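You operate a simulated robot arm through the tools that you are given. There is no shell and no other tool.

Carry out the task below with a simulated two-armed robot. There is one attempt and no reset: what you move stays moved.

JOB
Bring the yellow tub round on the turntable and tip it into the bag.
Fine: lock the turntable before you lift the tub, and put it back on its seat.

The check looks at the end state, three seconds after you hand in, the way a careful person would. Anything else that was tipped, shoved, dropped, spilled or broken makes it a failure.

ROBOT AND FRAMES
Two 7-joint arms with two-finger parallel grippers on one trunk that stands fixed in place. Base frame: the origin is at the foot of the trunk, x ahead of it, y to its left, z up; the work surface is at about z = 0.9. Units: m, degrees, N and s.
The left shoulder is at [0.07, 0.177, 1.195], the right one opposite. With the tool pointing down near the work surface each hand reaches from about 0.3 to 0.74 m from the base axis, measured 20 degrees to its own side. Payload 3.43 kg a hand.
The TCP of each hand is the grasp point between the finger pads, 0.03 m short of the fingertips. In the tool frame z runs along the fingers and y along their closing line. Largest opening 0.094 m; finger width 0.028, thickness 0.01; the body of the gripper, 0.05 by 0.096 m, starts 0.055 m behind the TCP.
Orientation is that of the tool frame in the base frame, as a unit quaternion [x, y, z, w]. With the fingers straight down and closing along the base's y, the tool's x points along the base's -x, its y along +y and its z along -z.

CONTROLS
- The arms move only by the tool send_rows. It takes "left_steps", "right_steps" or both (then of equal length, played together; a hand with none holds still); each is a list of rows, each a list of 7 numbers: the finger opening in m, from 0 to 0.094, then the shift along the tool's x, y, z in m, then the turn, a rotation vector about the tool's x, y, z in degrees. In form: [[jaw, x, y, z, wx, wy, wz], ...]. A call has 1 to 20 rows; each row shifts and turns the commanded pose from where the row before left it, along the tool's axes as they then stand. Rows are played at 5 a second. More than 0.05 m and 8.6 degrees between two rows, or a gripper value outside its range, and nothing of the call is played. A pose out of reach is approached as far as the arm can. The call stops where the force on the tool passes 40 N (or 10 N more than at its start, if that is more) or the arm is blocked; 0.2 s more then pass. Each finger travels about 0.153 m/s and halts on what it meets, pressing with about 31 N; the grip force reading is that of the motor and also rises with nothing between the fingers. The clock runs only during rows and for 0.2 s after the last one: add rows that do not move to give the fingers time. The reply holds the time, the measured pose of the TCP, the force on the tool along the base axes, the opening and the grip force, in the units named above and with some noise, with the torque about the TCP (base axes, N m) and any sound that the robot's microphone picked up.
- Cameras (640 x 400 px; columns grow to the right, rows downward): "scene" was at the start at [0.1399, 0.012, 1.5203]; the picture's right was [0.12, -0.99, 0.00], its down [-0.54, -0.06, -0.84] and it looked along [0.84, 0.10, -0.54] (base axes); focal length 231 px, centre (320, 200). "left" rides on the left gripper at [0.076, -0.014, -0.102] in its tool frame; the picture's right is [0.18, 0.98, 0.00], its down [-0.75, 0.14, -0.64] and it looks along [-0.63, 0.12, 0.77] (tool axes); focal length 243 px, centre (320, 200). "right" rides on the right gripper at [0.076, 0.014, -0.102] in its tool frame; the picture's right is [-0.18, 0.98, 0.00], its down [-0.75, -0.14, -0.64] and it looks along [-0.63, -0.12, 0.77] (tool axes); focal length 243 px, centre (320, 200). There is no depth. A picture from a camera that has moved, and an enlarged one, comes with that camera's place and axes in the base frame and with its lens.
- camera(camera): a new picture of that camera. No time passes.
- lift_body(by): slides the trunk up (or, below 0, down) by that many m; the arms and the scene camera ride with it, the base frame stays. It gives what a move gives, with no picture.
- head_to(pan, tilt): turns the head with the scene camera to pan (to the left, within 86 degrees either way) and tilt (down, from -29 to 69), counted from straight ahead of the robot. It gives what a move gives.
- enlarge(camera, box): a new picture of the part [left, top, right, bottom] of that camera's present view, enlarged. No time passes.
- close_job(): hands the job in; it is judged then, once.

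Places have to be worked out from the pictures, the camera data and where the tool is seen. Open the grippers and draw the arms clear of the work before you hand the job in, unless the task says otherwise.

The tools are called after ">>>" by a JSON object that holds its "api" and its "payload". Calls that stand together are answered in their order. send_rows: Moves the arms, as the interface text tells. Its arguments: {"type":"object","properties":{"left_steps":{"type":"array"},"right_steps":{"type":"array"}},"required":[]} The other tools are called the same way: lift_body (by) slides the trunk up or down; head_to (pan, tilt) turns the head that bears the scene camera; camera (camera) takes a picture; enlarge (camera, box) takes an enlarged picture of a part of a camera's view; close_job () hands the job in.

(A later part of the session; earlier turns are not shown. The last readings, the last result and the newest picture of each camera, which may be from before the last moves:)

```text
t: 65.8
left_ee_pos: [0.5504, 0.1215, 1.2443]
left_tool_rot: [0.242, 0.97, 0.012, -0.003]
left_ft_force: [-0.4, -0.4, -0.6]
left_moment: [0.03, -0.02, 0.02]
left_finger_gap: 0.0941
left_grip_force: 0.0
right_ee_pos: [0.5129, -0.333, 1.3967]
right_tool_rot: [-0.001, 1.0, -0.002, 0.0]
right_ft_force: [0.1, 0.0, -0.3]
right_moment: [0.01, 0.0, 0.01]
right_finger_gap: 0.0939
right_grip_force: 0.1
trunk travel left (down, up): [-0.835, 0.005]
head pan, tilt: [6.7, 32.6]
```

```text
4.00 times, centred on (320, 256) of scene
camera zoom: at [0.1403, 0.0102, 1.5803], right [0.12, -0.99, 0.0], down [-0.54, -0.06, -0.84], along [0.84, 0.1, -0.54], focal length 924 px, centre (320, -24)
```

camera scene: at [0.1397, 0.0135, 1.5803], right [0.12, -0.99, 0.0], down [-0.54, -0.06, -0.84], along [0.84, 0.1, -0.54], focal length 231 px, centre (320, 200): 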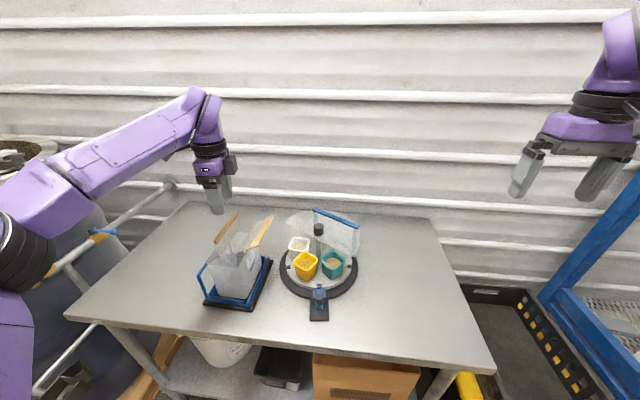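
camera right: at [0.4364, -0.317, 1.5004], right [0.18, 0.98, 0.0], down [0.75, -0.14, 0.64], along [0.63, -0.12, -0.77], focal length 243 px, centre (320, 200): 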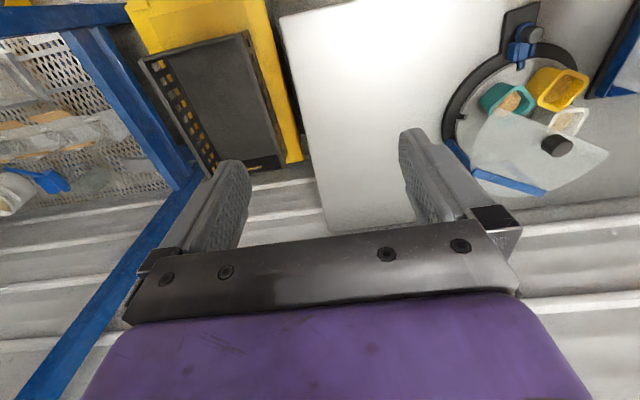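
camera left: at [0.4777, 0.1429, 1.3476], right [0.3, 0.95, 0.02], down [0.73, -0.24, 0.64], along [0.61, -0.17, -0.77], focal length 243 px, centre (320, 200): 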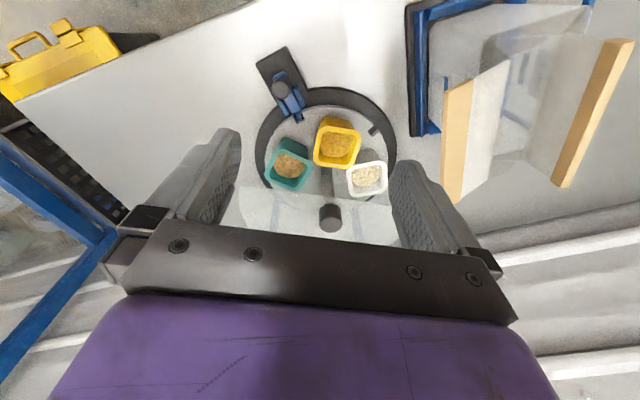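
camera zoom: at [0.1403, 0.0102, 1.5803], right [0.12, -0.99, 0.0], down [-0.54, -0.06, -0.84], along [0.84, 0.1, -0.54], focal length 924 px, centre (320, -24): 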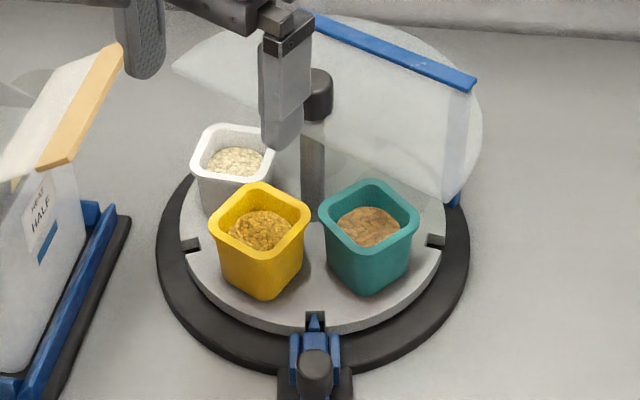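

The yellow tub's rim is centred at about (0.662, 0.123, 1.0), about 68 mm wide, with its sides aligned to yaw −29°. I'll approach slightly outboard of centre, at (0.657, 0.126), to keep clear of the white tub, and look again at z = 1.10.

>>> {"api": "send_rows", "payload": {"left_steps": [[0.086, -0.023, 0.0135, 0.036, 0, 0, 0], [0.086, -0.023, 0.0135, 0.036, 0, 0, 0], [0.086, -0.023, 0.0135, 0.036, 0, 0, 0], [0.086, -0.023, 0.0135, 0.036, 0, 0, 0], [0.086, 0, 0, 0, 0, 0, 0]]}}

>>> {"api": "camera", "payload": {"camera": "left"}}

>>> {"api": "enlarge", "payload": {"camera": "scene", "box": [250, 186, 370, 306]}}

```text
t: 67.0
left_ee_pos: [0.6578, 0.1316, 1.1006]
left_tool_rot: [0.243, 0.97, 0.011, -0.003]
left_ft_force: [0.0, -0.9, -1.1]
left_moment: [-0.01, -0.01, 0.0]
left_finger_gap: 0.0859
left_grip_force: 0.1
right_ee_pos: [0.5116, -0.3322, 1.398]
right_tool_rot: [-0.001, 1.0, -0.002, -0.001]
right_ft_force: [-0.5, 0.0, 0.9]
right_moment: [0.0, 0.0, 0.02]
right_finger_gap: 0.094
right_grip_force: 0.0
trunk travel left (down, up): [-0.835, 0.005]
head pan, tilt: [6.7, 32.6]
```

```text
taken
camera left: at [0.5839, 0.1531, 1.2031], right [0.3, 0.95, 0.02], down [0.73, -0.25, 0.64], along [0.61, -0.18, -0.77], focal length 243 px, centre (320, 200)
```

left: 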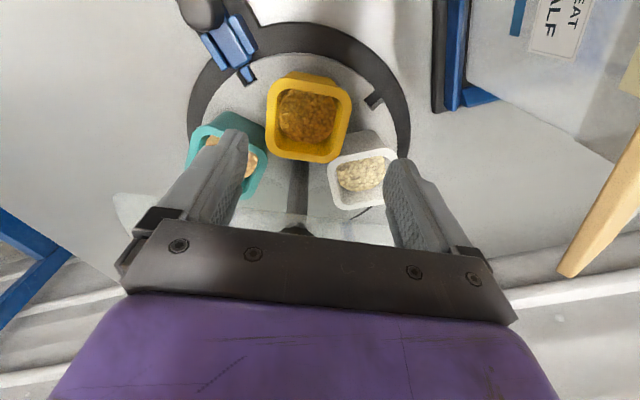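

```text
3.33 times, centred on (310, 246) of scene
camera zoom: at [0.1395, 0.0116, 1.5804], right [0.12, -0.99, 0.0], down [-0.54, -0.06, -0.84], along [0.84, 0.1, -0.54], focal length 770 px, centre (353, 47)
```

zoom: 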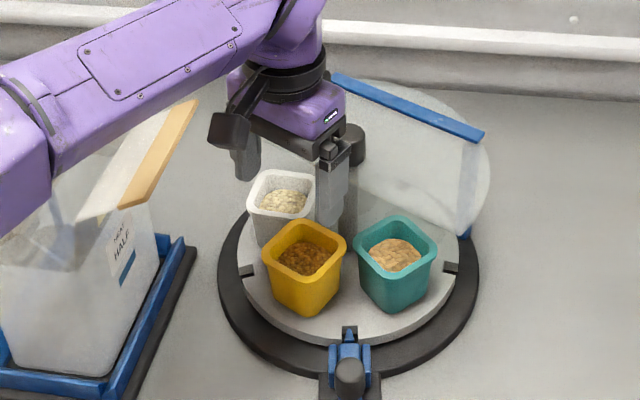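

>>> {"api": "enlarge", "payload": {"camera": "left", "box": [240, 50, 410, 220]}}

```text
2.35 times, centred on (325, 135) of left
camera zoom: at [0.5839, 0.1531, 1.2031], right [0.3, 0.95, 0.02], down [0.73, -0.25, 0.64], along [0.61, -0.18, -0.77], focal length 571 px, centre (308, 353)
```

zoom: 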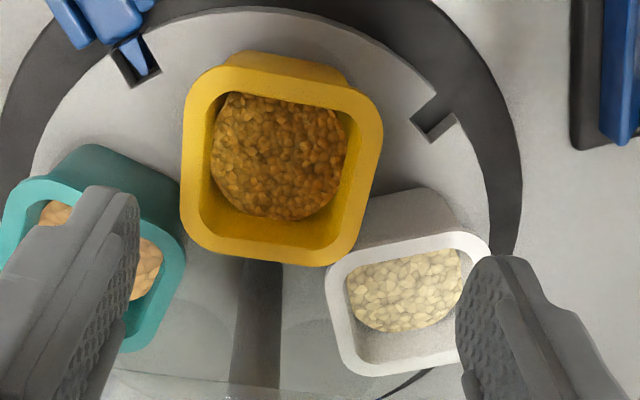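

From this close view the tub centre is about 10 mm toward −y of the tool. I'm already suitably outboard, with about 15 mm clearance to the white tub. I'll shift and descend to just above the rim, then re-check.

>>> {"api": "send_rows", "payload": {"left_steps": [[0.09, 0, -0.0103, 0, 0, 0, 0], [0.09, 0, 0, 0.03, 0, 0, 0], [0.09, 0, 0, 0.03, 0, 0, 0], [0.09, 0, 0, 0, 0, 0, 0]]}}

>>> {"api": "camera", "payload": {"camera": "left"}}

>>> {"api": "enlarge", "payload": {"camera": "scene", "box": [270, 206, 370, 306]}}

```text
t: 68.0
left_ee_pos: [0.649, 0.1251, 1.0426]
left_tool_rot: [0.242, 0.97, 0.012, -0.001]
left_ft_force: [0.8, -0.2, -0.8]
left_moment: [-0.02, 0.0, -0.02]
left_finger_gap: 0.0901
left_grip_force: 0.1
right_ee_pos: [0.5118, -0.3318, 1.398]
right_tool_rot: [-0.001, 1.0, -0.003, 0.001]
right_ft_force: [0.4, 0.5, 1.3]
right_moment: [-0.01, 0.0, -0.02]
right_finger_gap: 0.0941
right_grip_force: 0.1
trunk travel left (down, up): [-0.835, 0.005]
head pan, tilt: [6.7, 32.6]
```

```text
taken
camera left: at [0.5759, 0.1451, 1.1458], right [0.3, 0.95, 0.02], down [0.73, -0.25, 0.64], along [0.61, -0.17, -0.77], focal length 243 px, centre (320, 200)
```

left: 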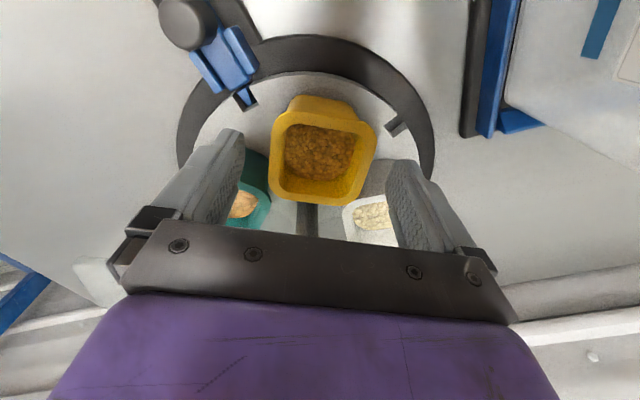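

```text
4.00 times, centred on (320, 256) of scene
camera zoom: at [0.1396, 0.0113, 1.5804], right [0.12, -0.99, 0.0], down [-0.54, -0.06, -0.84], along [0.84, 0.1, -0.54], focal length 924 px, centre (320, -24)
```

zoom: 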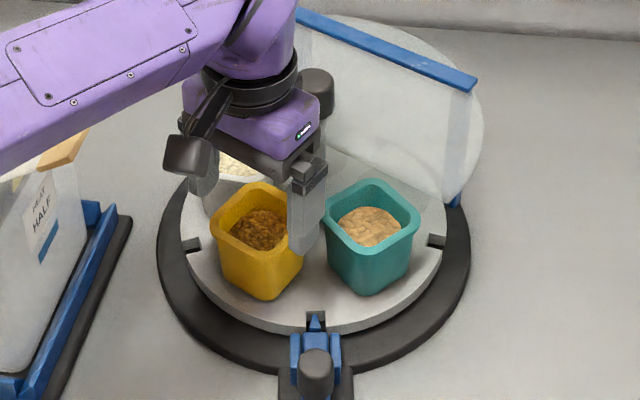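

The tub is nearly centred between the fingers (3 mm off), and I'm about 10 mm outboard of its centre. I'll nudge 5 mm inward and 2 mm across, then descend to z ≈ 0.982.

>>> {"api": "send_rows", "payload": {"left_steps": [[0.09, -0.005, 0.002, 0, 0, 0, 0], [0.09, 0, 0, 0.02, 0, 0, 0], [0.09, 0, 0, 0.02, 0, 0, 0], [0.09, 0, 0, 0.02, 0, 0, 0], [0.09, 0, 0, 0, 0, 0, 0]]}}

>>> {"api": "camera", "payload": {"camera": "left"}}

>>> {"api": "enlarge", "payload": {"camera": "scene", "box": [270, 206, 370, 306]}}

```text
t: 69.2
left_ee_pos: [0.6553, 0.1255, 0.9809]
left_tool_rot: [0.243, 0.97, 0.012, -0.003]
left_ft_force: [-0.5, -0.2, 0.2]
left_moment: [-0.05, 0.01, 0.03]
left_finger_gap: 0.0901
left_grip_force: 0.1
right_ee_pos: [0.5118, -0.3325, 1.3987]
right_tool_rot: [-0.001, 1.0, -0.003, 0.0]
right_ft_force: [-0.2, -0.3, -0.2]
right_moment: [0.0, 0.0, 0.03]
right_finger_gap: 0.0939
right_grip_force: 0.1
trunk travel left (down, up): [-0.835, 0.005]
head pan, tilt: [6.7, 32.6]
```

```text
taken
camera left: at [0.5828, 0.147, 1.0837], right [0.3, 0.95, 0.02], down [0.73, -0.25, 0.64], along [0.61, -0.18, -0.77], focal length 243 px, centre (320, 200)
```

left: 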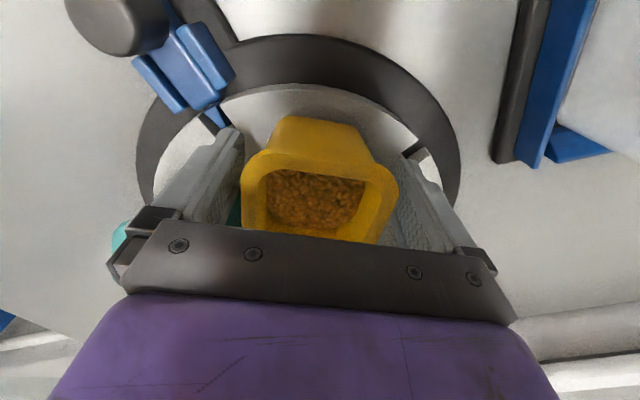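

```text
4.00 times, centred on (320, 256) of scene
camera zoom: at [0.1397, 0.0117, 1.5803], right [0.12, -0.99, 0.0], down [-0.54, -0.06, -0.84], along [0.84, 0.1, -0.54], focal length 924 px, centre (320, -24)
```

zoom: 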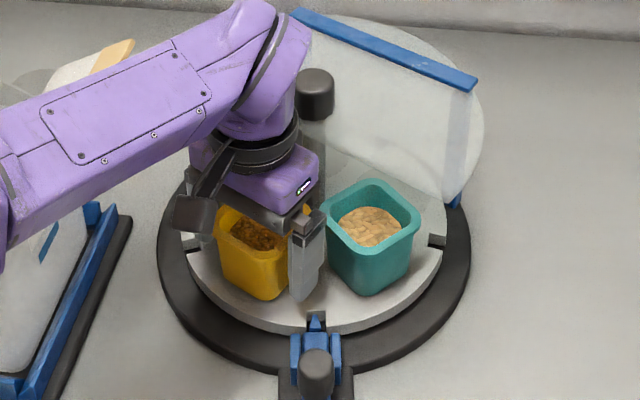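

The fingers straddle the tub evenly. Closing gradually on it.

>>> {"api": "send_rows", "payload": {"left_steps": [[0.08, 0, 0, 0, 0, 0, 0], [0.074, 0, 0, 0, 0, 0, 0], [0.07, 0, 0, 0, 0, 0, 0], [0.066, 0, 0, 0, 0, 0, 0], [0.06, 0, 0, 0, 0, 0, 0], [0.05, 0, 0, 0, 0, 0, 0], [0.05, 0, 0, 0, 0, 0, 0]]}}

>>> {"api": "camera", "payload": {"camera": "left"}}

>>> {"api": "enlarge", "payload": {"camera": "scene", "box": [270, 206, 370, 306]}}

```text
t: 70.8
left_ee_pos: [0.6555, 0.1258, 0.9811]
left_tool_rot: [0.243, 0.97, 0.012, -0.004]
left_ft_force: [-0.3, -0.6, 0.2]
left_moment: [0.0, -0.05, -0.03]
left_finger_gap: 0.0657
left_grip_force: 30.8
right_ee_pos: [0.5114, -0.3317, 1.3988]
right_tool_rot: [-0.001, 1.0, -0.003, 0.0]
right_ft_force: [0.9, -0.1, 0.7]
right_moment: [0.0, 0.0, -0.03]
right_finger_gap: 0.0941
right_grip_force: 0.1
trunk travel left (down, up): [-0.835, 0.005]
head pan, tilt: [6.7, 32.6]
```

```text
taken
camera left: at [0.5829, 0.147, 1.084], right [0.3, 0.95, 0.02], down [0.73, -0.25, 0.64], along [0.61, -0.18, -0.77], focal length 243 px, centre (320, 200)
```

left: 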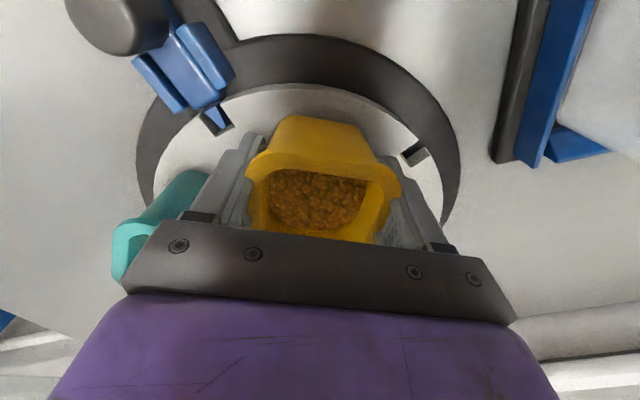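

```text
4.00 times, centred on (320, 256) of scene
camera zoom: at [0.1398, 0.0117, 1.5803], right [0.12, -0.99, 0.0], down [-0.54, -0.06, -0.84], along [0.84, 0.1, -0.54], focal length 924 px, centre (320, -24)
```

zoom: 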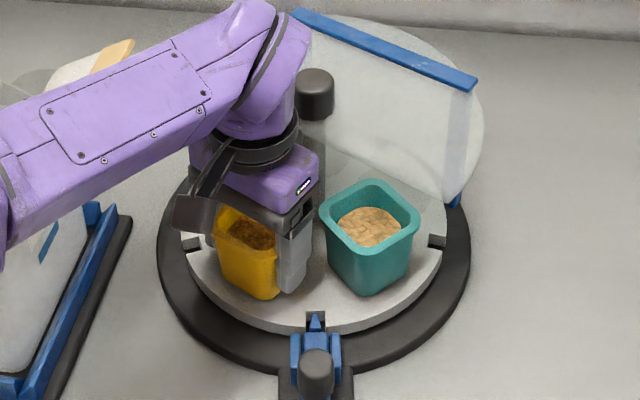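

Gripped at 65.7 mm with 31 N. I'll lift slowly straight up and check the load.

>>> {"api": "send_rows", "payload": {"left_steps": [[0.05, 0, 0, -0.008, 0, 0, 0], [0.05, 0, 0, -0.012, 0, 0, 0], [0.05, 0, 0, -0.02, 0, 0, 0]]}}

>>> {"api": "enlarge", "payload": {"camera": "scene", "box": [270, 206, 370, 306]}}

```text
t: 71.6
left_ee_pos: [0.6557, 0.1249, 1.0207]
left_tool_rot: [0.243, 0.97, 0.012, -0.003]
left_ft_force: [-0.4, 0.4, -0.8]
left_moment: [-0.01, -0.03, -0.02]
left_finger_gap: 0.0659
left_grip_force: 31.0
right_ee_pos: [0.5105, -0.3323, 1.3978]
right_tool_rot: [-0.002, 1.0, -0.002, 0.0]
right_ft_force: [0.1, 0.1, 0.0]
right_moment: [0.02, -0.02, -0.02]
right_finger_gap: 0.0942
right_grip_force: 0.1
trunk travel left (down, up): [-0.835, 0.005]
head pan, tilt: [6.7, 32.6]
```

```text
4.00 times, centred on (320, 256) of scene
camera zoom: at [0.1397, 0.0116, 1.5803], right [0.12, -0.99, 0.0], down [-0.54, -0.06, -0.84], along [0.84, 0.1, -0.54], focal length 924 px, centre (320, -24)
```

zoom: 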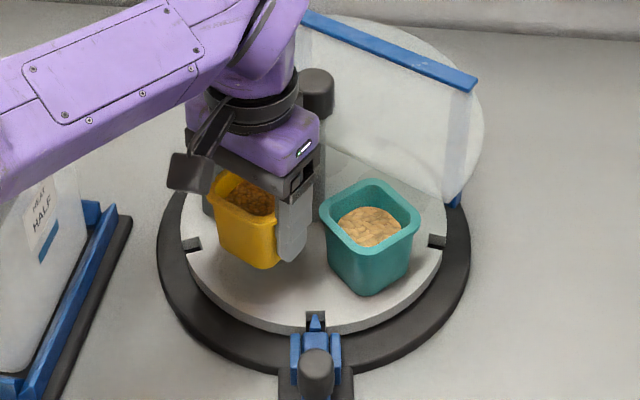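

The tub is up cleanly and light. I'll continue straight up above the neighbours' rims, then back and up at a gentle speed.

>>> {"api": "send_rows", "payload": {"left_steps": [[0.05, 0, 0, -0.02, 0, 0, 0], [0.05, 0, 0, -0.025, 0, 0, 0], [0.05, 0, 0, -0.025, 0, 0, 0], [0.05, 0.0115, -0.0065, -0.018, 0, 0, 0], [0.05, 0.0115, -0.0065, -0.018, 0, 0, 0], [0.05, 0.0115, -0.0065, -0.018, 0, 0, 0], [0.05, 0.0115, -0.0065, -0.018, 0, 0, 0], [0.05, 0.0115, -0.0065, -0.018, 0, 0, 0], [0.05, 0.0115, -0.0065, -0.018, 0, 0, 0], [0.05, 0.0115, -0.0065, -0.018, 0, 0, 0], [0.05, 0.0115, -0.0065, -0.018, 0, 0, 0], [0.05, 0, 0, 0, 0, 0, 0]]}}

>>> {"api": "camera", "payload": {"camera": "scene"}}

>>> {"api": "camera", "payload": {"camera": "left"}}

```text
t: 74.2
left_ee_pos: [0.5515, 0.1159, 1.2358]
left_tool_rot: [0.243, 0.97, 0.012, -0.004]
left_ft_force: [0.2, 0.4, -2.0]
left_moment: [0.0, -0.01, 0.01]
left_finger_gap: 0.0657
left_grip_force: 31.5
right_ee_pos: [0.5119, -0.3326, 1.3987]
right_tool_rot: [-0.002, 1.0, -0.003, 0.0]
right_ft_force: [-0.2, 0.1, 0.2]
right_moment: [0.04, 0.0, -0.01]
right_finger_gap: 0.094
right_grip_force: 0.1
trunk travel left (down, up): [-0.835, 0.005]
head pan, tilt: [6.7, 32.6]
```

```text
taken
camera scene: at [0.1405, 0.0118, 1.5802], right [0.12, -0.99, 0.0], down [-0.54, -0.06, -0.84], along [0.84, 0.1, -0.54], focal length 231 px, centre (320, 200)
```

scene: 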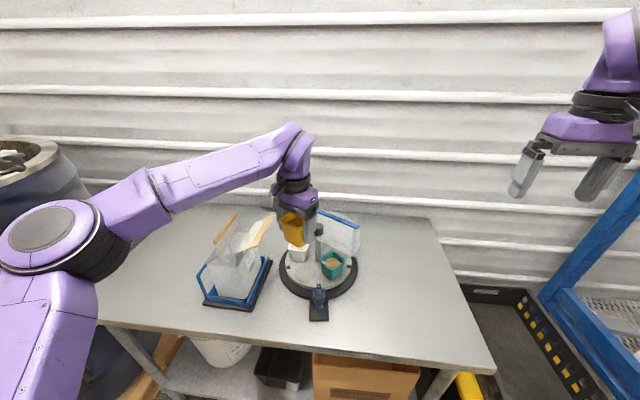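

```text
taken
camera left: at [0.4787, 0.1371, 1.3388], right [0.3, 0.95, 0.02], down [0.73, -0.25, 0.64], along [0.61, -0.17, -0.77], focal length 243 px, centre (320, 200)
```

left: 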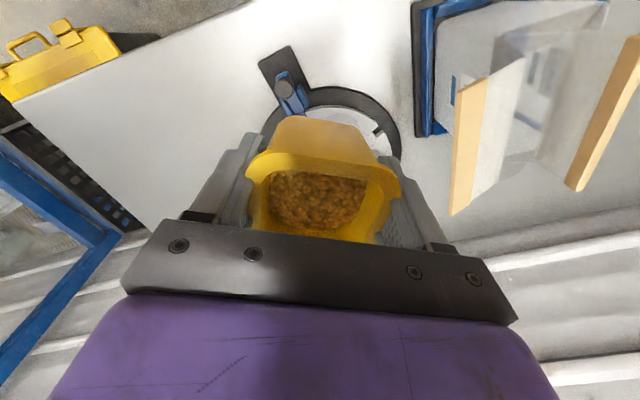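

The tub is held level with its contents in place. Now I'll carry it over toward the bag while yawing to −80° and rising to about 1.285.

>>> {"api": "send_rows", "payload": {"left_steps": [[0.05, 0.0046, 0.0128, -0.0035, 0, 0, 3.7], [0.05, 0.0054, 0.0125, -0.0035, 0, 0, 3.7], [0.05, 0.0062, 0.0122, -0.0035, 0, 0, 3.7], [0.05, 0.007, 0.0117, -0.0035, 0, 0, 3.7], [0.05, 0.0077, 0.0113, -0.0035, 0, 0, 3.7], [0.05, 0.0084, 0.0107, -0.0035, 0, 0, 3.7], [0.05, 0.0091, 0.0102, -0.0035, 0, 0, 3.7], [0.05, 0.0097, 0.0096, -0.0035, 0, 0, 3.7], [0.05, 0.0103, 0.0089, -0.0035, 0, 0, 3.7], [0.05, 0.0109, 0.0082, -0.0035, 0, 0, 3.7], [0.05, 0.0114, 0.0075, -0.0035, 0, 0, 3.7], [0.05, 0.0119, 0.0068, -0.0035, 0, 0, 3.7], [0.05, 0.0123, 0.006, -0.0035, 0, 0, 3.7], [0.05, 0.0126, 0.0052, -0.0035, 0, 0, 3.7]]}}

>>> {"api": "camera", "payload": {"camera": "scene"}}

>>> {"api": "camera", "payload": {"camera": "left"}}

```text
t: 77.2
left_ee_pos: [0.5799, 0.3044, 1.2895]
left_tool_rot: [0.643, 0.766, 0.009, -0.008]
left_ft_force: [-0.6, 0.6, -1.0]
left_moment: [-0.02, 0.03, 0.03]
left_finger_gap: 0.0657
left_grip_force: 31.0
right_ee_pos: [0.5128, -0.3316, 1.3977]
right_tool_rot: [-0.002, 1.0, -0.003, 0.0]
right_ft_force: [0.4, -0.4, -0.1]
right_moment: [-0.01, 0.0, 0.01]
right_finger_gap: 0.0941
right_grip_force: 0.1
trunk travel left (down, up): [-0.835, 0.005]
head pan, tilt: [6.7, 32.6]
```

```text
taken
camera scene: at [0.14, 0.0124, 1.5803], right [0.12, -0.99, 0.0], down [-0.54, -0.06, -0.84], along [0.84, 0.1, -0.54], focal length 231 px, centre (320, 200)
```

scene: 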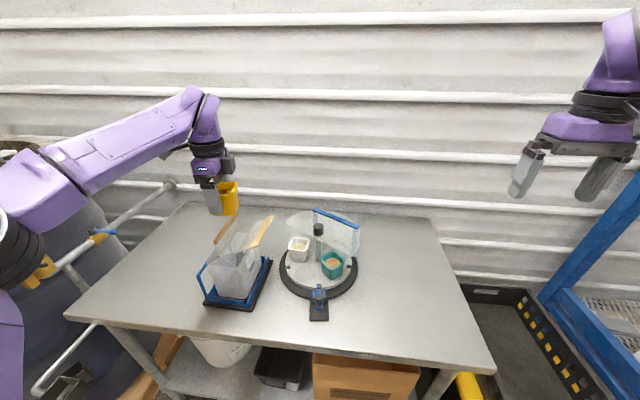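

```text
taken
camera left: at [0.5529, 0.3749, 1.3941], right [0.94, 0.35, 0.01], down [0.27, -0.73, 0.63], along [0.23, -0.58, -0.78], focal length 243 px, centre (320, 200)
```

left: 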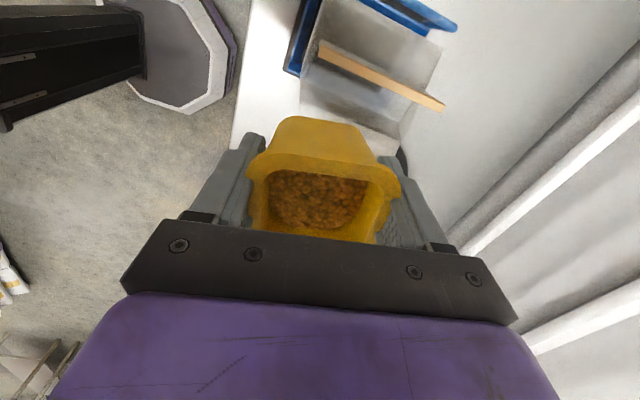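

The tub is beside the bag mouth and the contents are intact. I'll turn the right hand so its camera can watch the bag during the pour.

>>> {"api": "send_rows", "payload": {"right_steps": [[0.094, 0, 0.015, 0, 0, 0, -8], [0.094, 0, 0.015, 0, 0, 0, -8], [0.094, 0, 0.015, 0, 0, 0, -8], [0.094, 0, 0.015, 0, 0, 0, -8], [0.094, 0, 0.01, 0, 0, 0, -8], [0.094, 0, 0.01, 0, 0, 0, -8]]}}

>>> {"api": "camera", "payload": {"camera": "right"}}

```text
t: 78.6
left_ee_pos: [0.5788, 0.3042, 1.2895]
left_tool_rot: [0.642, 0.766, 0.008, -0.007]
left_ft_force: [0.0, -1.2, -1.0]
left_moment: [0.0, 0.0, -0.01]
left_finger_gap: 0.0658
left_grip_force: 31.1
right_ee_pos: [0.4869, -0.2587, 1.3975]
right_tool_rot: [-0.409, 0.912, -0.002, -0.001]
right_ft_force: [0.2, 0.1, -0.1]
right_moment: [0.0, -0.02, -0.01]
right_finger_gap: 0.0939
right_grip_force: 0.0
trunk travel left (down, up): [-0.835, 0.005]
head pan, tilt: [6.7, 32.6]
```

```text
taken
camera right: at [0.426, -0.3045, 1.5002], right [-0.61, 0.79, 0.0], down [0.61, 0.47, 0.64], along [0.51, 0.39, -0.77], focal length 243 px, centre (320, 200)
```

right: 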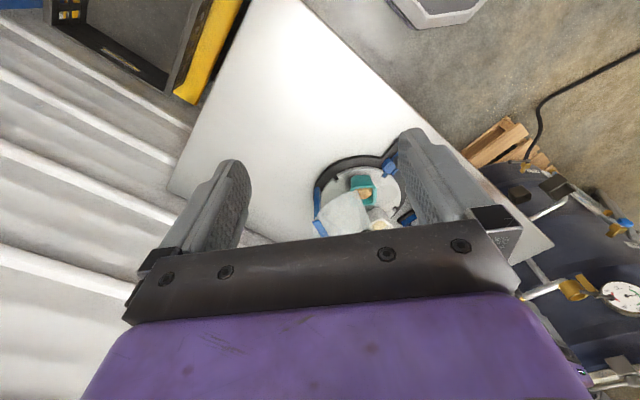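

>>> {"api": "send_rows", "payload": {"right_steps": [[0.094, 0, 0, 0, 0, 0, 8], [0.094, 0, 0, 0, 0, 0, 8], [0.094, 0, 0, 0, 0, 0, 6]]}}

>>> {"api": "camera", "payload": {"camera": "right"}}

>>> {"api": "enlarge", "payload": {"camera": "right", "box": [480, 120, 640, 300]}}

```text
t: 79.4
left_ee_pos: [0.5785, 0.3038, 1.2903]
left_tool_rot: [0.642, 0.767, 0.009, -0.008]
left_ft_force: [0.7, 0.4, -1.2]
left_moment: [0.02, 0.01, 0.01]
left_finger_gap: 0.0657
left_grip_force: 31.1
right_ee_pos: [0.4877, -0.258, 1.3973]
right_tool_rot: [-0.226, 0.974, -0.003, 0.0]
right_ft_force: [-0.1, -0.6, -0.6]
right_moment: [0.04, 0.01, 0.01]
right_finger_gap: 0.0938
right_grip_force: 0.1
trunk travel left (down, up): [-0.835, 0.005]
head pan, tilt: [6.7, 32.6]
```

```text
taken
camera right: at [0.4136, -0.2775, 1.4997], right [-0.27, 0.96, 0.0], down [0.74, 0.21, 0.64], along [0.62, 0.17, -0.77], focal length 243 px, centre (320, 200)
```

right: 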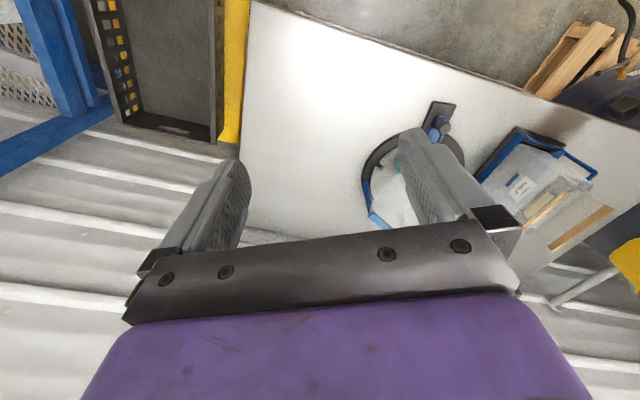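

```text
2.22 times, centred on (560, 210) of right
camera zoom: at [0.4136, -0.2775, 1.4997], right [-0.27, 0.96, 0.0], down [0.74, 0.21, 0.64], along [0.62, 0.17, -0.77], focal length 539 px, centre (-213, 178)
```

zoom: 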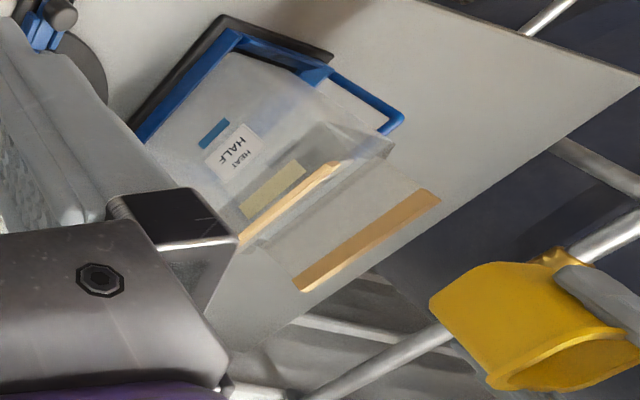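

The right camera now sees the bag and tub. I'll shift over the mouth line (y ≈ 0.33), begin a slight tilt toward the right, and advance to x ≈ 0.634 above the middle of the opening.

>>> {"api": "send_rows", "payload": {"left_steps": [[0.05, 0.0128, 0.0022, 0.004, 0, 0, 0], [0.05, 0.0128, 0.0022, 0.004, 0, 0, 0], [0.05, 0, 0, 0, 0, 4, 0], [0.05, 0, 0, 0, 0, 4, 0], [0.05, 0, 0, 0, 0, 4, 0], [0.05, 0, 0, 0, 0, 4, 0], [0.05, -0.0015, 0.009, -0.0004, 0, 1.5, 0], [0.05, -0.0015, 0.009, -0.0004, 0, 1.5, 0], [0.05, -0.0015, 0.009, -0.0005, 0, 1.5, 0], [0.05, -0.0015, 0.009, -0.0005, 0, 1.5, 0], [0.05, -0.0015, 0.009, -0.0006, 0, 1.5, 0], [0.05, -0.0015, 0.009, -0.0006, 0, 1.5, 0]]}}

>>> {"api": "camera", "payload": {"camera": "scene"}}

>>> {"api": "enlarge", "payload": {"camera": "right", "box": [480, 120, 640, 300]}}

>>> {"api": "camera", "payload": {"camera": "left"}}

```text
t: 82.0
left_ee_pos: [0.6364, 0.331, 1.2826]
left_tool_rot: [0.626, 0.746, 0.148, -0.173]
left_ft_force: [0.2, -0.3, -0.9]
left_moment: [0.0, -0.08, 0.01]
left_finger_gap: 0.0657
left_grip_force: 31.4
right_ee_pos: [0.4885, -0.2581, 1.3968]
right_tool_rot: [-0.227, 0.974, -0.002, -0.001]
right_ft_force: [0.5, -0.5, 0.0]
right_moment: [-0.03, 0.0, -0.03]
right_finger_gap: 0.0941
right_grip_force: 0.0
trunk travel left (down, up): [-0.835, 0.005]
head pan, tilt: [6.7, 32.6]
```

```text
taken
camera scene: at [0.1409, 0.0113, 1.5802], right [0.12, -0.99, 0.0], down [-0.54, -0.06, -0.84], along [0.84, 0.1, -0.54], focal length 231 px, centre (320, 200)
```

scene: 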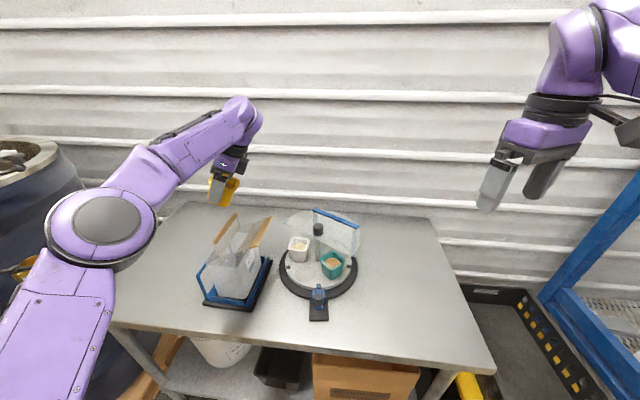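

```text
2.22 times, centred on (560, 210) of right
camera zoom: at [0.4144, -0.2783, 1.4994], right [-0.27, 0.96, 0.0], down [0.74, 0.21, 0.64], along [0.62, 0.17, -0.77], focal length 539 px, centre (-213, 178)
```

zoom: 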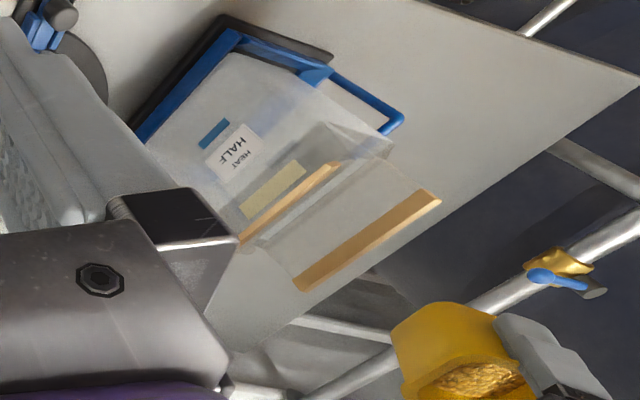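

```text
taken
camera left: at [0.6184, 0.3508, 1.4074], right [0.94, 0.33, 0.08], down [0.31, -0.92, 0.24], along [0.16, -0.2, -0.97], focal length 243 px, centre (320, 200)
```

left: 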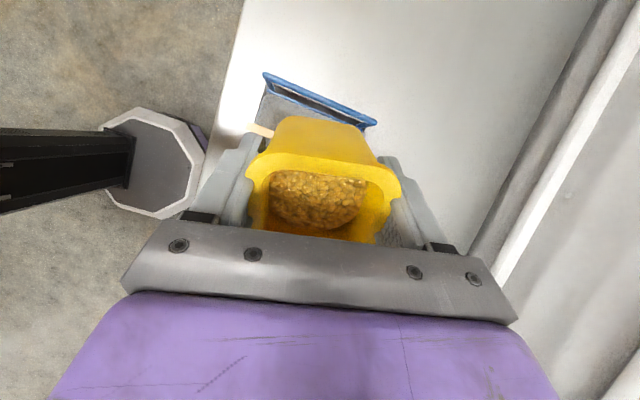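

The contents are still level in the tub, directly above the bag, at about 26° tilt. I'll increase to about 50° while shifting slightly left so the lip stays over the mouth.

>>> {"api": "send_rows", "payload": {"left_steps": [[0.05, 0.0025, 0.0004, 0.0012, 0, 4, 0], [0.05, 0.0024, 0.0004, 0.0014, 0, 4, 0], [0.05, 0.0023, 0.0004, 0.0016, 0, 4, 0], [0.05, 0.0022, 0.0004, 0.0017, 0, 4, 0], [0.05, 0.0021, 0.0004, 0.0019, 0, 4, 0], [0.05, 0.0019, 0.0004, 0.002, 0, 4, 0]]}}

>>> {"api": "enlarge", "payload": {"camera": "right", "box": [480, 120, 640, 300]}}

>>> {"api": "camera", "payload": {"camera": "left"}}

>>> {"api": "camera", "payload": {"camera": "scene"}}

```text
t: 83.4
left_ee_pos: [0.6344, 0.3468, 1.2821]
left_tool_rot: [0.581, 0.694, 0.274, -0.326]
left_ft_force: [-0.5, -0.8, -0.7]
left_moment: [-0.03, 0.02, -0.03]
left_finger_gap: 0.0658
left_grip_force: 31.0
right_ee_pos: [0.4872, -0.2585, 1.3973]
right_tool_rot: [-0.227, 0.974, -0.002, -0.002]
right_ft_force: [-0.5, -0.8, 0.7]
right_moment: [0.0, -0.01, 0.01]
right_finger_gap: 0.0939
right_grip_force: 0.1
trunk travel left (down, up): [-0.835, 0.005]
head pan, tilt: [6.7, 32.6]
```

```text
2.22 times, centred on (560, 210) of right
camera zoom: at [0.4139, -0.2779, 1.4996], right [-0.27, 0.96, 0.0], down [0.74, 0.21, 0.64], along [0.62, 0.17, -0.77], focal length 539 px, centre (-213, 178)
```

zoom: 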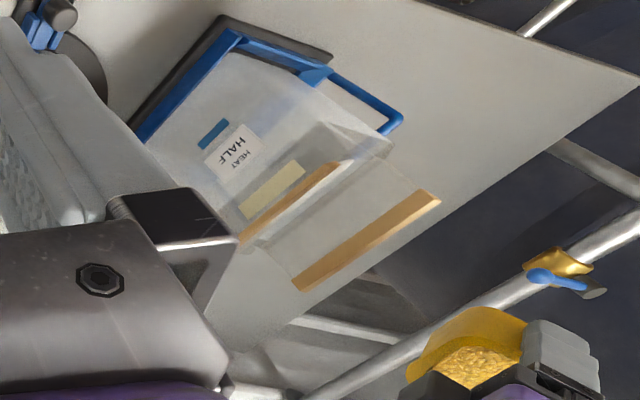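

```text
taken
camera left: at [0.6252, 0.3144, 1.4061], right [0.95, 0.29, 0.14], down [0.31, -0.94, -0.17], along [0.09, 0.21, -0.97], focal length 243 px, centre (320, 200)
```

left: 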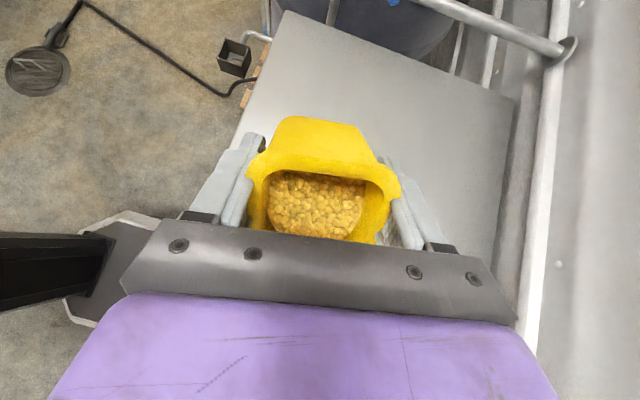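

```text
taken
camera scene: at [0.1403, 0.0117, 1.5803], right [0.12, -0.99, 0.0], down [-0.54, -0.06, -0.84], along [0.84, 0.1, -0.54], focal length 231 px, centre (320, 200)
```

scene: 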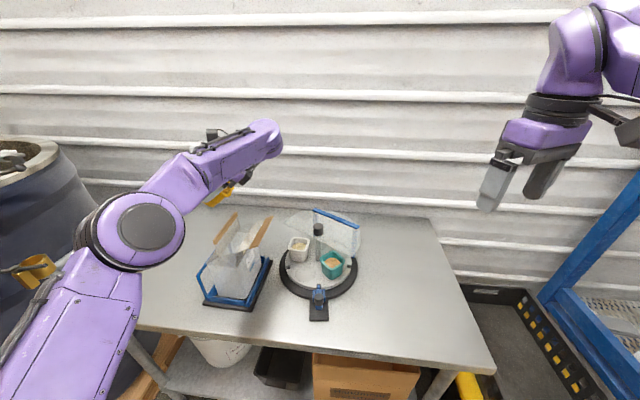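

Nothing has left the tub yet. Continuing slowly to about 80°, keeping the lip over the mouth.

>>> {"api": "send_rows", "payload": {"left_steps": [[0.05, -0.0008, 0, -0.001, 0, 3, 0], [0.05, -0.0008, 0, -0.001, 0, 3, 0], [0.05, -0.0007, 0, -0.0011, 0, 3, 0], [0.05, -0.0006, 0, -0.0011, 0, 3, 0], [0.05, -0.0005, 0, -0.0011, 0, 3, 0]]}}

>>> {"api": "enlarge", "payload": {"camera": "right", "box": [480, 120, 640, 300]}}

>>> {"api": "camera", "payload": {"camera": "left"}}

```text
t: 84.6
left_ee_pos: [0.6348, 0.3411, 1.2809]
left_tool_rot: [0.54, 0.645, 0.348, -0.413]
left_ft_force: [0.3, 0.8, -1.0]
left_moment: [0.0, -0.02, -0.02]
left_finger_gap: 0.0655
left_grip_force: 31.2
right_ee_pos: [0.4874, -0.2579, 1.3962]
right_tool_rot: [-0.227, 0.974, -0.003, -0.002]
right_ft_force: [-0.6, 0.0, 0.5]
right_moment: [-0.02, 0.02, 0.02]
right_finger_gap: 0.0941
right_grip_force: 0.1
trunk travel left (down, up): [-0.835, 0.005]
head pan, tilt: [6.7, 32.6]
```

```text
2.22 times, centred on (560, 210) of right
camera zoom: at [0.414, -0.2781, 1.4995], right [-0.27, 0.96, 0.0], down [0.74, 0.21, 0.64], along [0.62, 0.17, -0.77], focal length 539 px, centre (-213, 178)
```

zoom: 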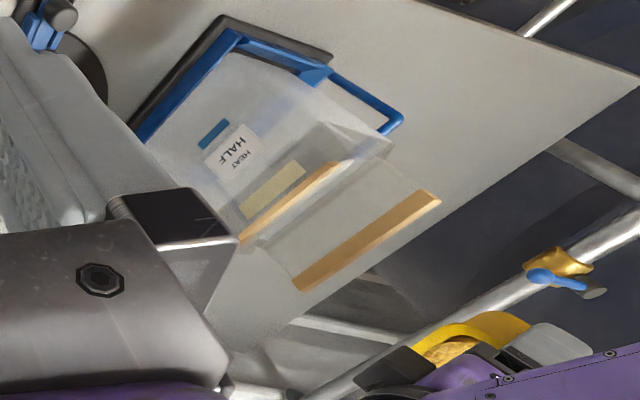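

```text
taken
camera left: at [0.6313, 0.278, 1.3936], right [0.95, 0.25, 0.17], down [0.3, -0.86, -0.42], along [0.04, 0.45, -0.89], focal length 243 px, centre (320, 200)
```

left: 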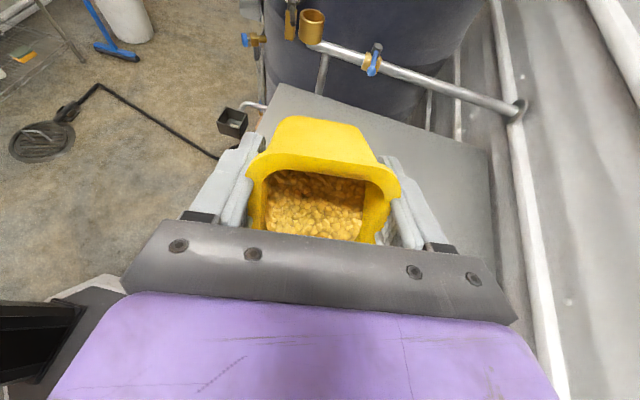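

>>> {"api": "send_rows", "payload": {"left_steps": [[0.05, -0.0005, 0, -0.0011, 0, 3, 0], [0.05, -0.0004, 0, -0.0012, 0, 3, 0], [0.05, -0.0004, 0, -0.0012, 0, 3, 0], [0.05, -0.0003, 0, -0.0012, 0, 3, 0], [0.05, -0.0002, 0, -0.0012, 0, 3, 0]]}}

>>> {"api": "enlarge", "payload": {"camera": "right", "box": [480, 120, 640, 300]}}

>>> {"api": "camera", "payload": {"camera": "left"}}

>>> {"api": "enlarge", "payload": {"camera": "scene", "box": [170, 140, 330, 320]}}

```text
t: 85.8
left_ee_pos: [0.6353, 0.3347, 1.2811]
left_tool_rot: [0.489, 0.586, 0.415, -0.495]
left_ft_force: [0.0, 0.9, -1.6]
left_moment: [-0.03, -0.03, 0.0]
left_finger_gap: 0.0657
left_grip_force: 31.3
right_ee_pos: [0.489, -0.258, 1.3969]
right_tool_rot: [-0.227, 0.974, -0.002, -0.001]
right_ft_force: [-0.3, -0.2, 0.2]
right_moment: [0.02, 0.0, 0.0]
right_finger_gap: 0.0939
right_grip_force: 0.1
trunk travel left (down, up): [-0.835, 0.005]
head pan, tilt: [6.7, 32.6]
```

```text
2.22 times, centred on (560, 210) of right
camera zoom: at [0.4141, -0.2781, 1.4995], right [-0.27, 0.96, 0.0], down [0.74, 0.21, 0.64], along [0.62, 0.17, -0.77], focal length 539 px, centre (-213, 178)
```

zoom: 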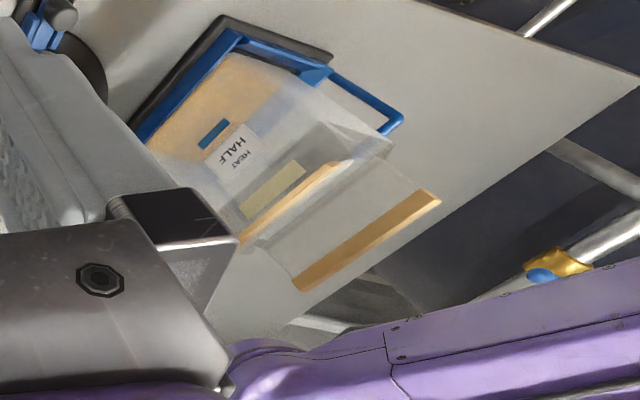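

```text
taken
camera left: at [0.6376, 0.2456, 1.3734], right [0.96, 0.2, 0.18], down [0.27, -0.72, -0.64], along [0.0, 0.66, -0.75], focal length 243 px, centre (320, 200)
```

left: 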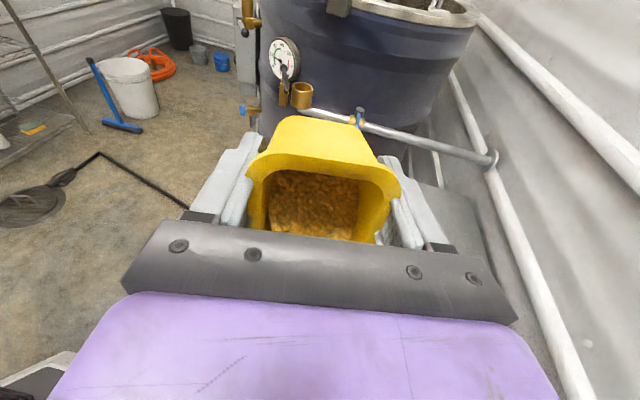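

```text
2.22 times, centred on (250, 230) of scene
camera zoom: at [0.1405, 0.0115, 1.5803], right [0.12, -0.99, 0.0], down [-0.54, -0.06, -0.84], along [0.84, 0.1, -0.54], focal length 513 px, centre (476, 133)
```

zoom: 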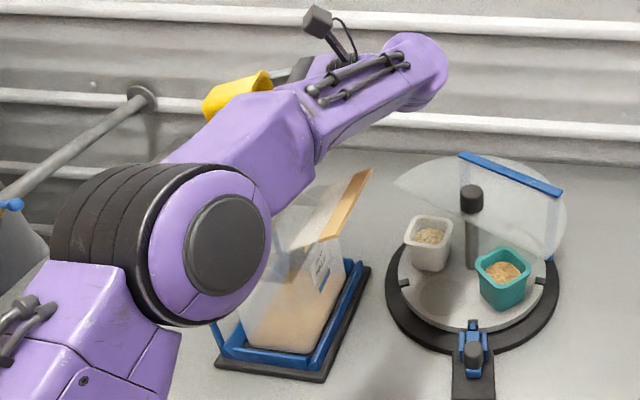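

Contents are landing in the bag: its lower part has turned tan, and nothing shows outside. Continuing the tilt slowly to about 104°.

>>> {"api": "send_rows", "payload": {"left_steps": [[0.05, -0.0004, 0, -0.0022, 0, 3, 0], [0.05, -0.0002, 0, -0.0022, 0, 3, 0], [0.05, 0, 0, -0.0022, 0, 3, 0], [0.05, 0, 0, -0.0022, 0, 3, 0], [0.05, 0.0002, 0, -0.0022, 0, 3, 0], [0.05, 0.0003, 0, -0.0022, 0, 3, 0], [0.05, 0.0004, 0, -0.0022, 0, 3, 0], [0.05, 0.0005, 0, -0.0022, 0, 3, 0]]}}

>>> {"api": "enlarge", "payload": {"camera": "right", "box": [480, 120, 640, 300]}}

>>> {"api": "camera", "payload": {"camera": "left"}}

>>> {"api": "enlarge", "payload": {"camera": "scene", "box": [170, 140, 330, 320]}}

```text
t: 87.6
left_ee_pos: [0.6397, 0.3163, 1.2812]
left_tool_rot: [-0.393, -0.471, -0.508, 0.605]
left_ft_force: [-0.3, -0.2, -0.5]
left_moment: [0.0, 0.01, 0.01]
left_finger_gap: 0.0655
left_grip_force: 31.2
right_ee_pos: [0.4885, -0.2585, 1.3977]
right_tool_rot: [-0.226, 0.974, -0.002, 0.0]
right_ft_force: [-0.2, 0.4, -0.3]
right_moment: [0.03, -0.02, -0.01]
right_finger_gap: 0.0943
right_grip_force: 0.1
trunk travel left (down, up): [-0.835, 0.005]
head pan, tilt: [6.7, 32.6]
```

```text
2.22 times, centred on (560, 210) of right
camera zoom: at [0.4138, -0.278, 1.4996], right [-0.27, 0.96, 0.0], down [0.74, 0.21, 0.64], along [0.62, 0.17, -0.77], focal length 539 px, centre (-213, 178)
```

zoom: 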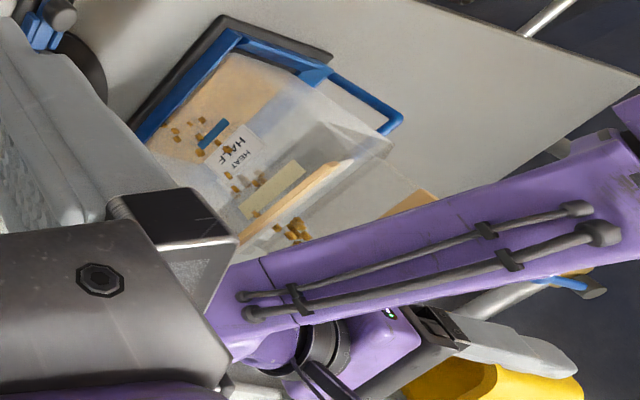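

```text
taken
camera left: at [0.6472, 0.1983, 1.3303], right [0.98, 0.13, 0.18], down [0.22, -0.4, -0.89], along [-0.04, 0.91, -0.42], focal length 243 px, centre (320, 200)
```

left: 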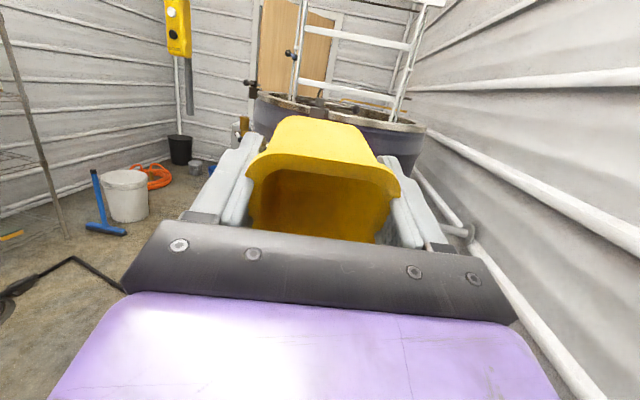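

```text
2.22 times, centred on (250, 230) of scene
camera zoom: at [0.1403, 0.0116, 1.5803], right [0.12, -0.99, 0.0], down [-0.54, -0.06, -0.84], along [0.84, 0.1, -0.54], focal length 513 px, centre (476, 133)
```

zoom: 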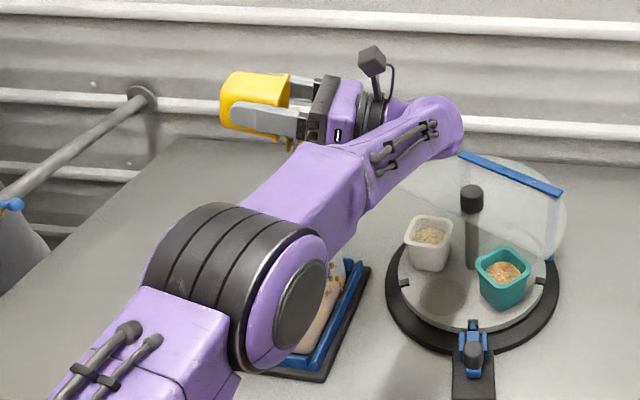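

Pieces are falling through the mouth, and the tub interior already looks nearly empty at about 104°. I'll hold a moment and look where everything settles.

>>> {"api": "send_rows", "payload": {"left_steps": [[0.05, 0, 0, 0, 0, 0, 0], [0.05, 0, 0, 0, 0, 0, 0], [0.05, 0, 0, 0, 0, 0, 0]]}}

>>> {"api": "enlarge", "payload": {"camera": "right", "box": [480, 120, 640, 300]}}

>>> {"api": "enlarge", "payload": {"camera": "left", "box": [200, 90, 440, 260]}}

>>> {"api": "enlarge", "payload": {"camera": "scene", "box": [200, 220, 300, 320]}}

```text
t: 88.4
left_ee_pos: [0.6398, 0.3174, 1.2822]
left_tool_rot: [-0.393, -0.471, -0.508, 0.604]
left_ft_force: [0.1, -0.2, -1.2]
left_moment: [-0.05, 0.03, -0.01]
left_finger_gap: 0.0651
left_grip_force: 30.9
right_ee_pos: [0.4881, -0.2583, 1.3969]
right_tool_rot: [-0.226, 0.974, -0.002, -0.001]
right_ft_force: [-0.1, -0.1, 0.1]
right_moment: [0.01, 0.0, 0.02]
right_finger_gap: 0.094
right_grip_force: 0.0
trunk travel left (down, up): [-0.835, 0.005]
head pan, tilt: [6.7, 32.6]
```

```text
2.22 times, centred on (560, 210) of right
camera zoom: at [0.4135, -0.2778, 1.4997], right [-0.27, 0.96, 0.0], down [0.74, 0.21, 0.64], along [0.62, 0.17, -0.77], focal length 539 px, centre (-213, 178)
```

zoom: 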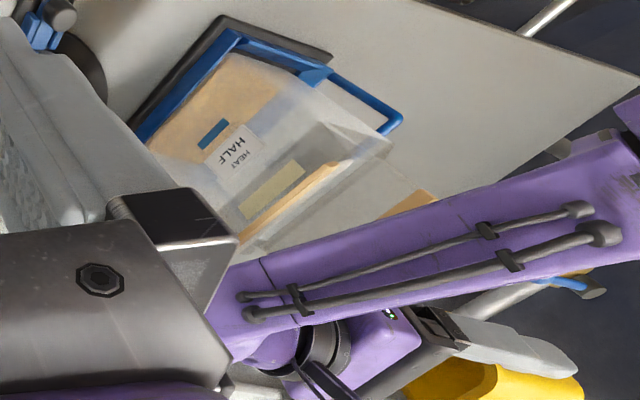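

```text
2.35 times, centred on (320, 175) of left
camera zoom: at [0.6469, 0.1986, 1.3306], right [0.98, 0.13, 0.18], down [0.22, -0.4, -0.89], along [-0.04, 0.91, -0.42], focal length 571 px, centre (320, 259)
```

zoom: 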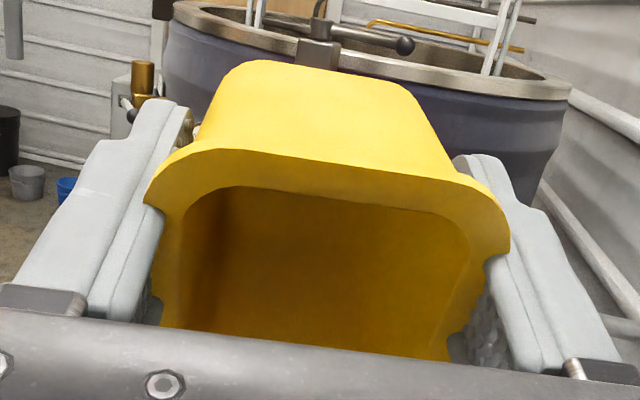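

```text
4.00 times, centred on (250, 270) of scene
camera zoom: at [0.14, 0.0118, 1.5803], right [0.12, -0.99, 0.0], down [-0.54, -0.06, -0.84], along [0.84, 0.1, -0.54], focal length 924 px, centre (600, -80)
```

zoom: 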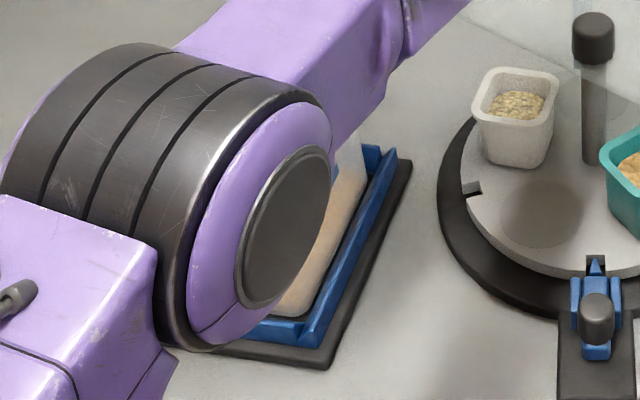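

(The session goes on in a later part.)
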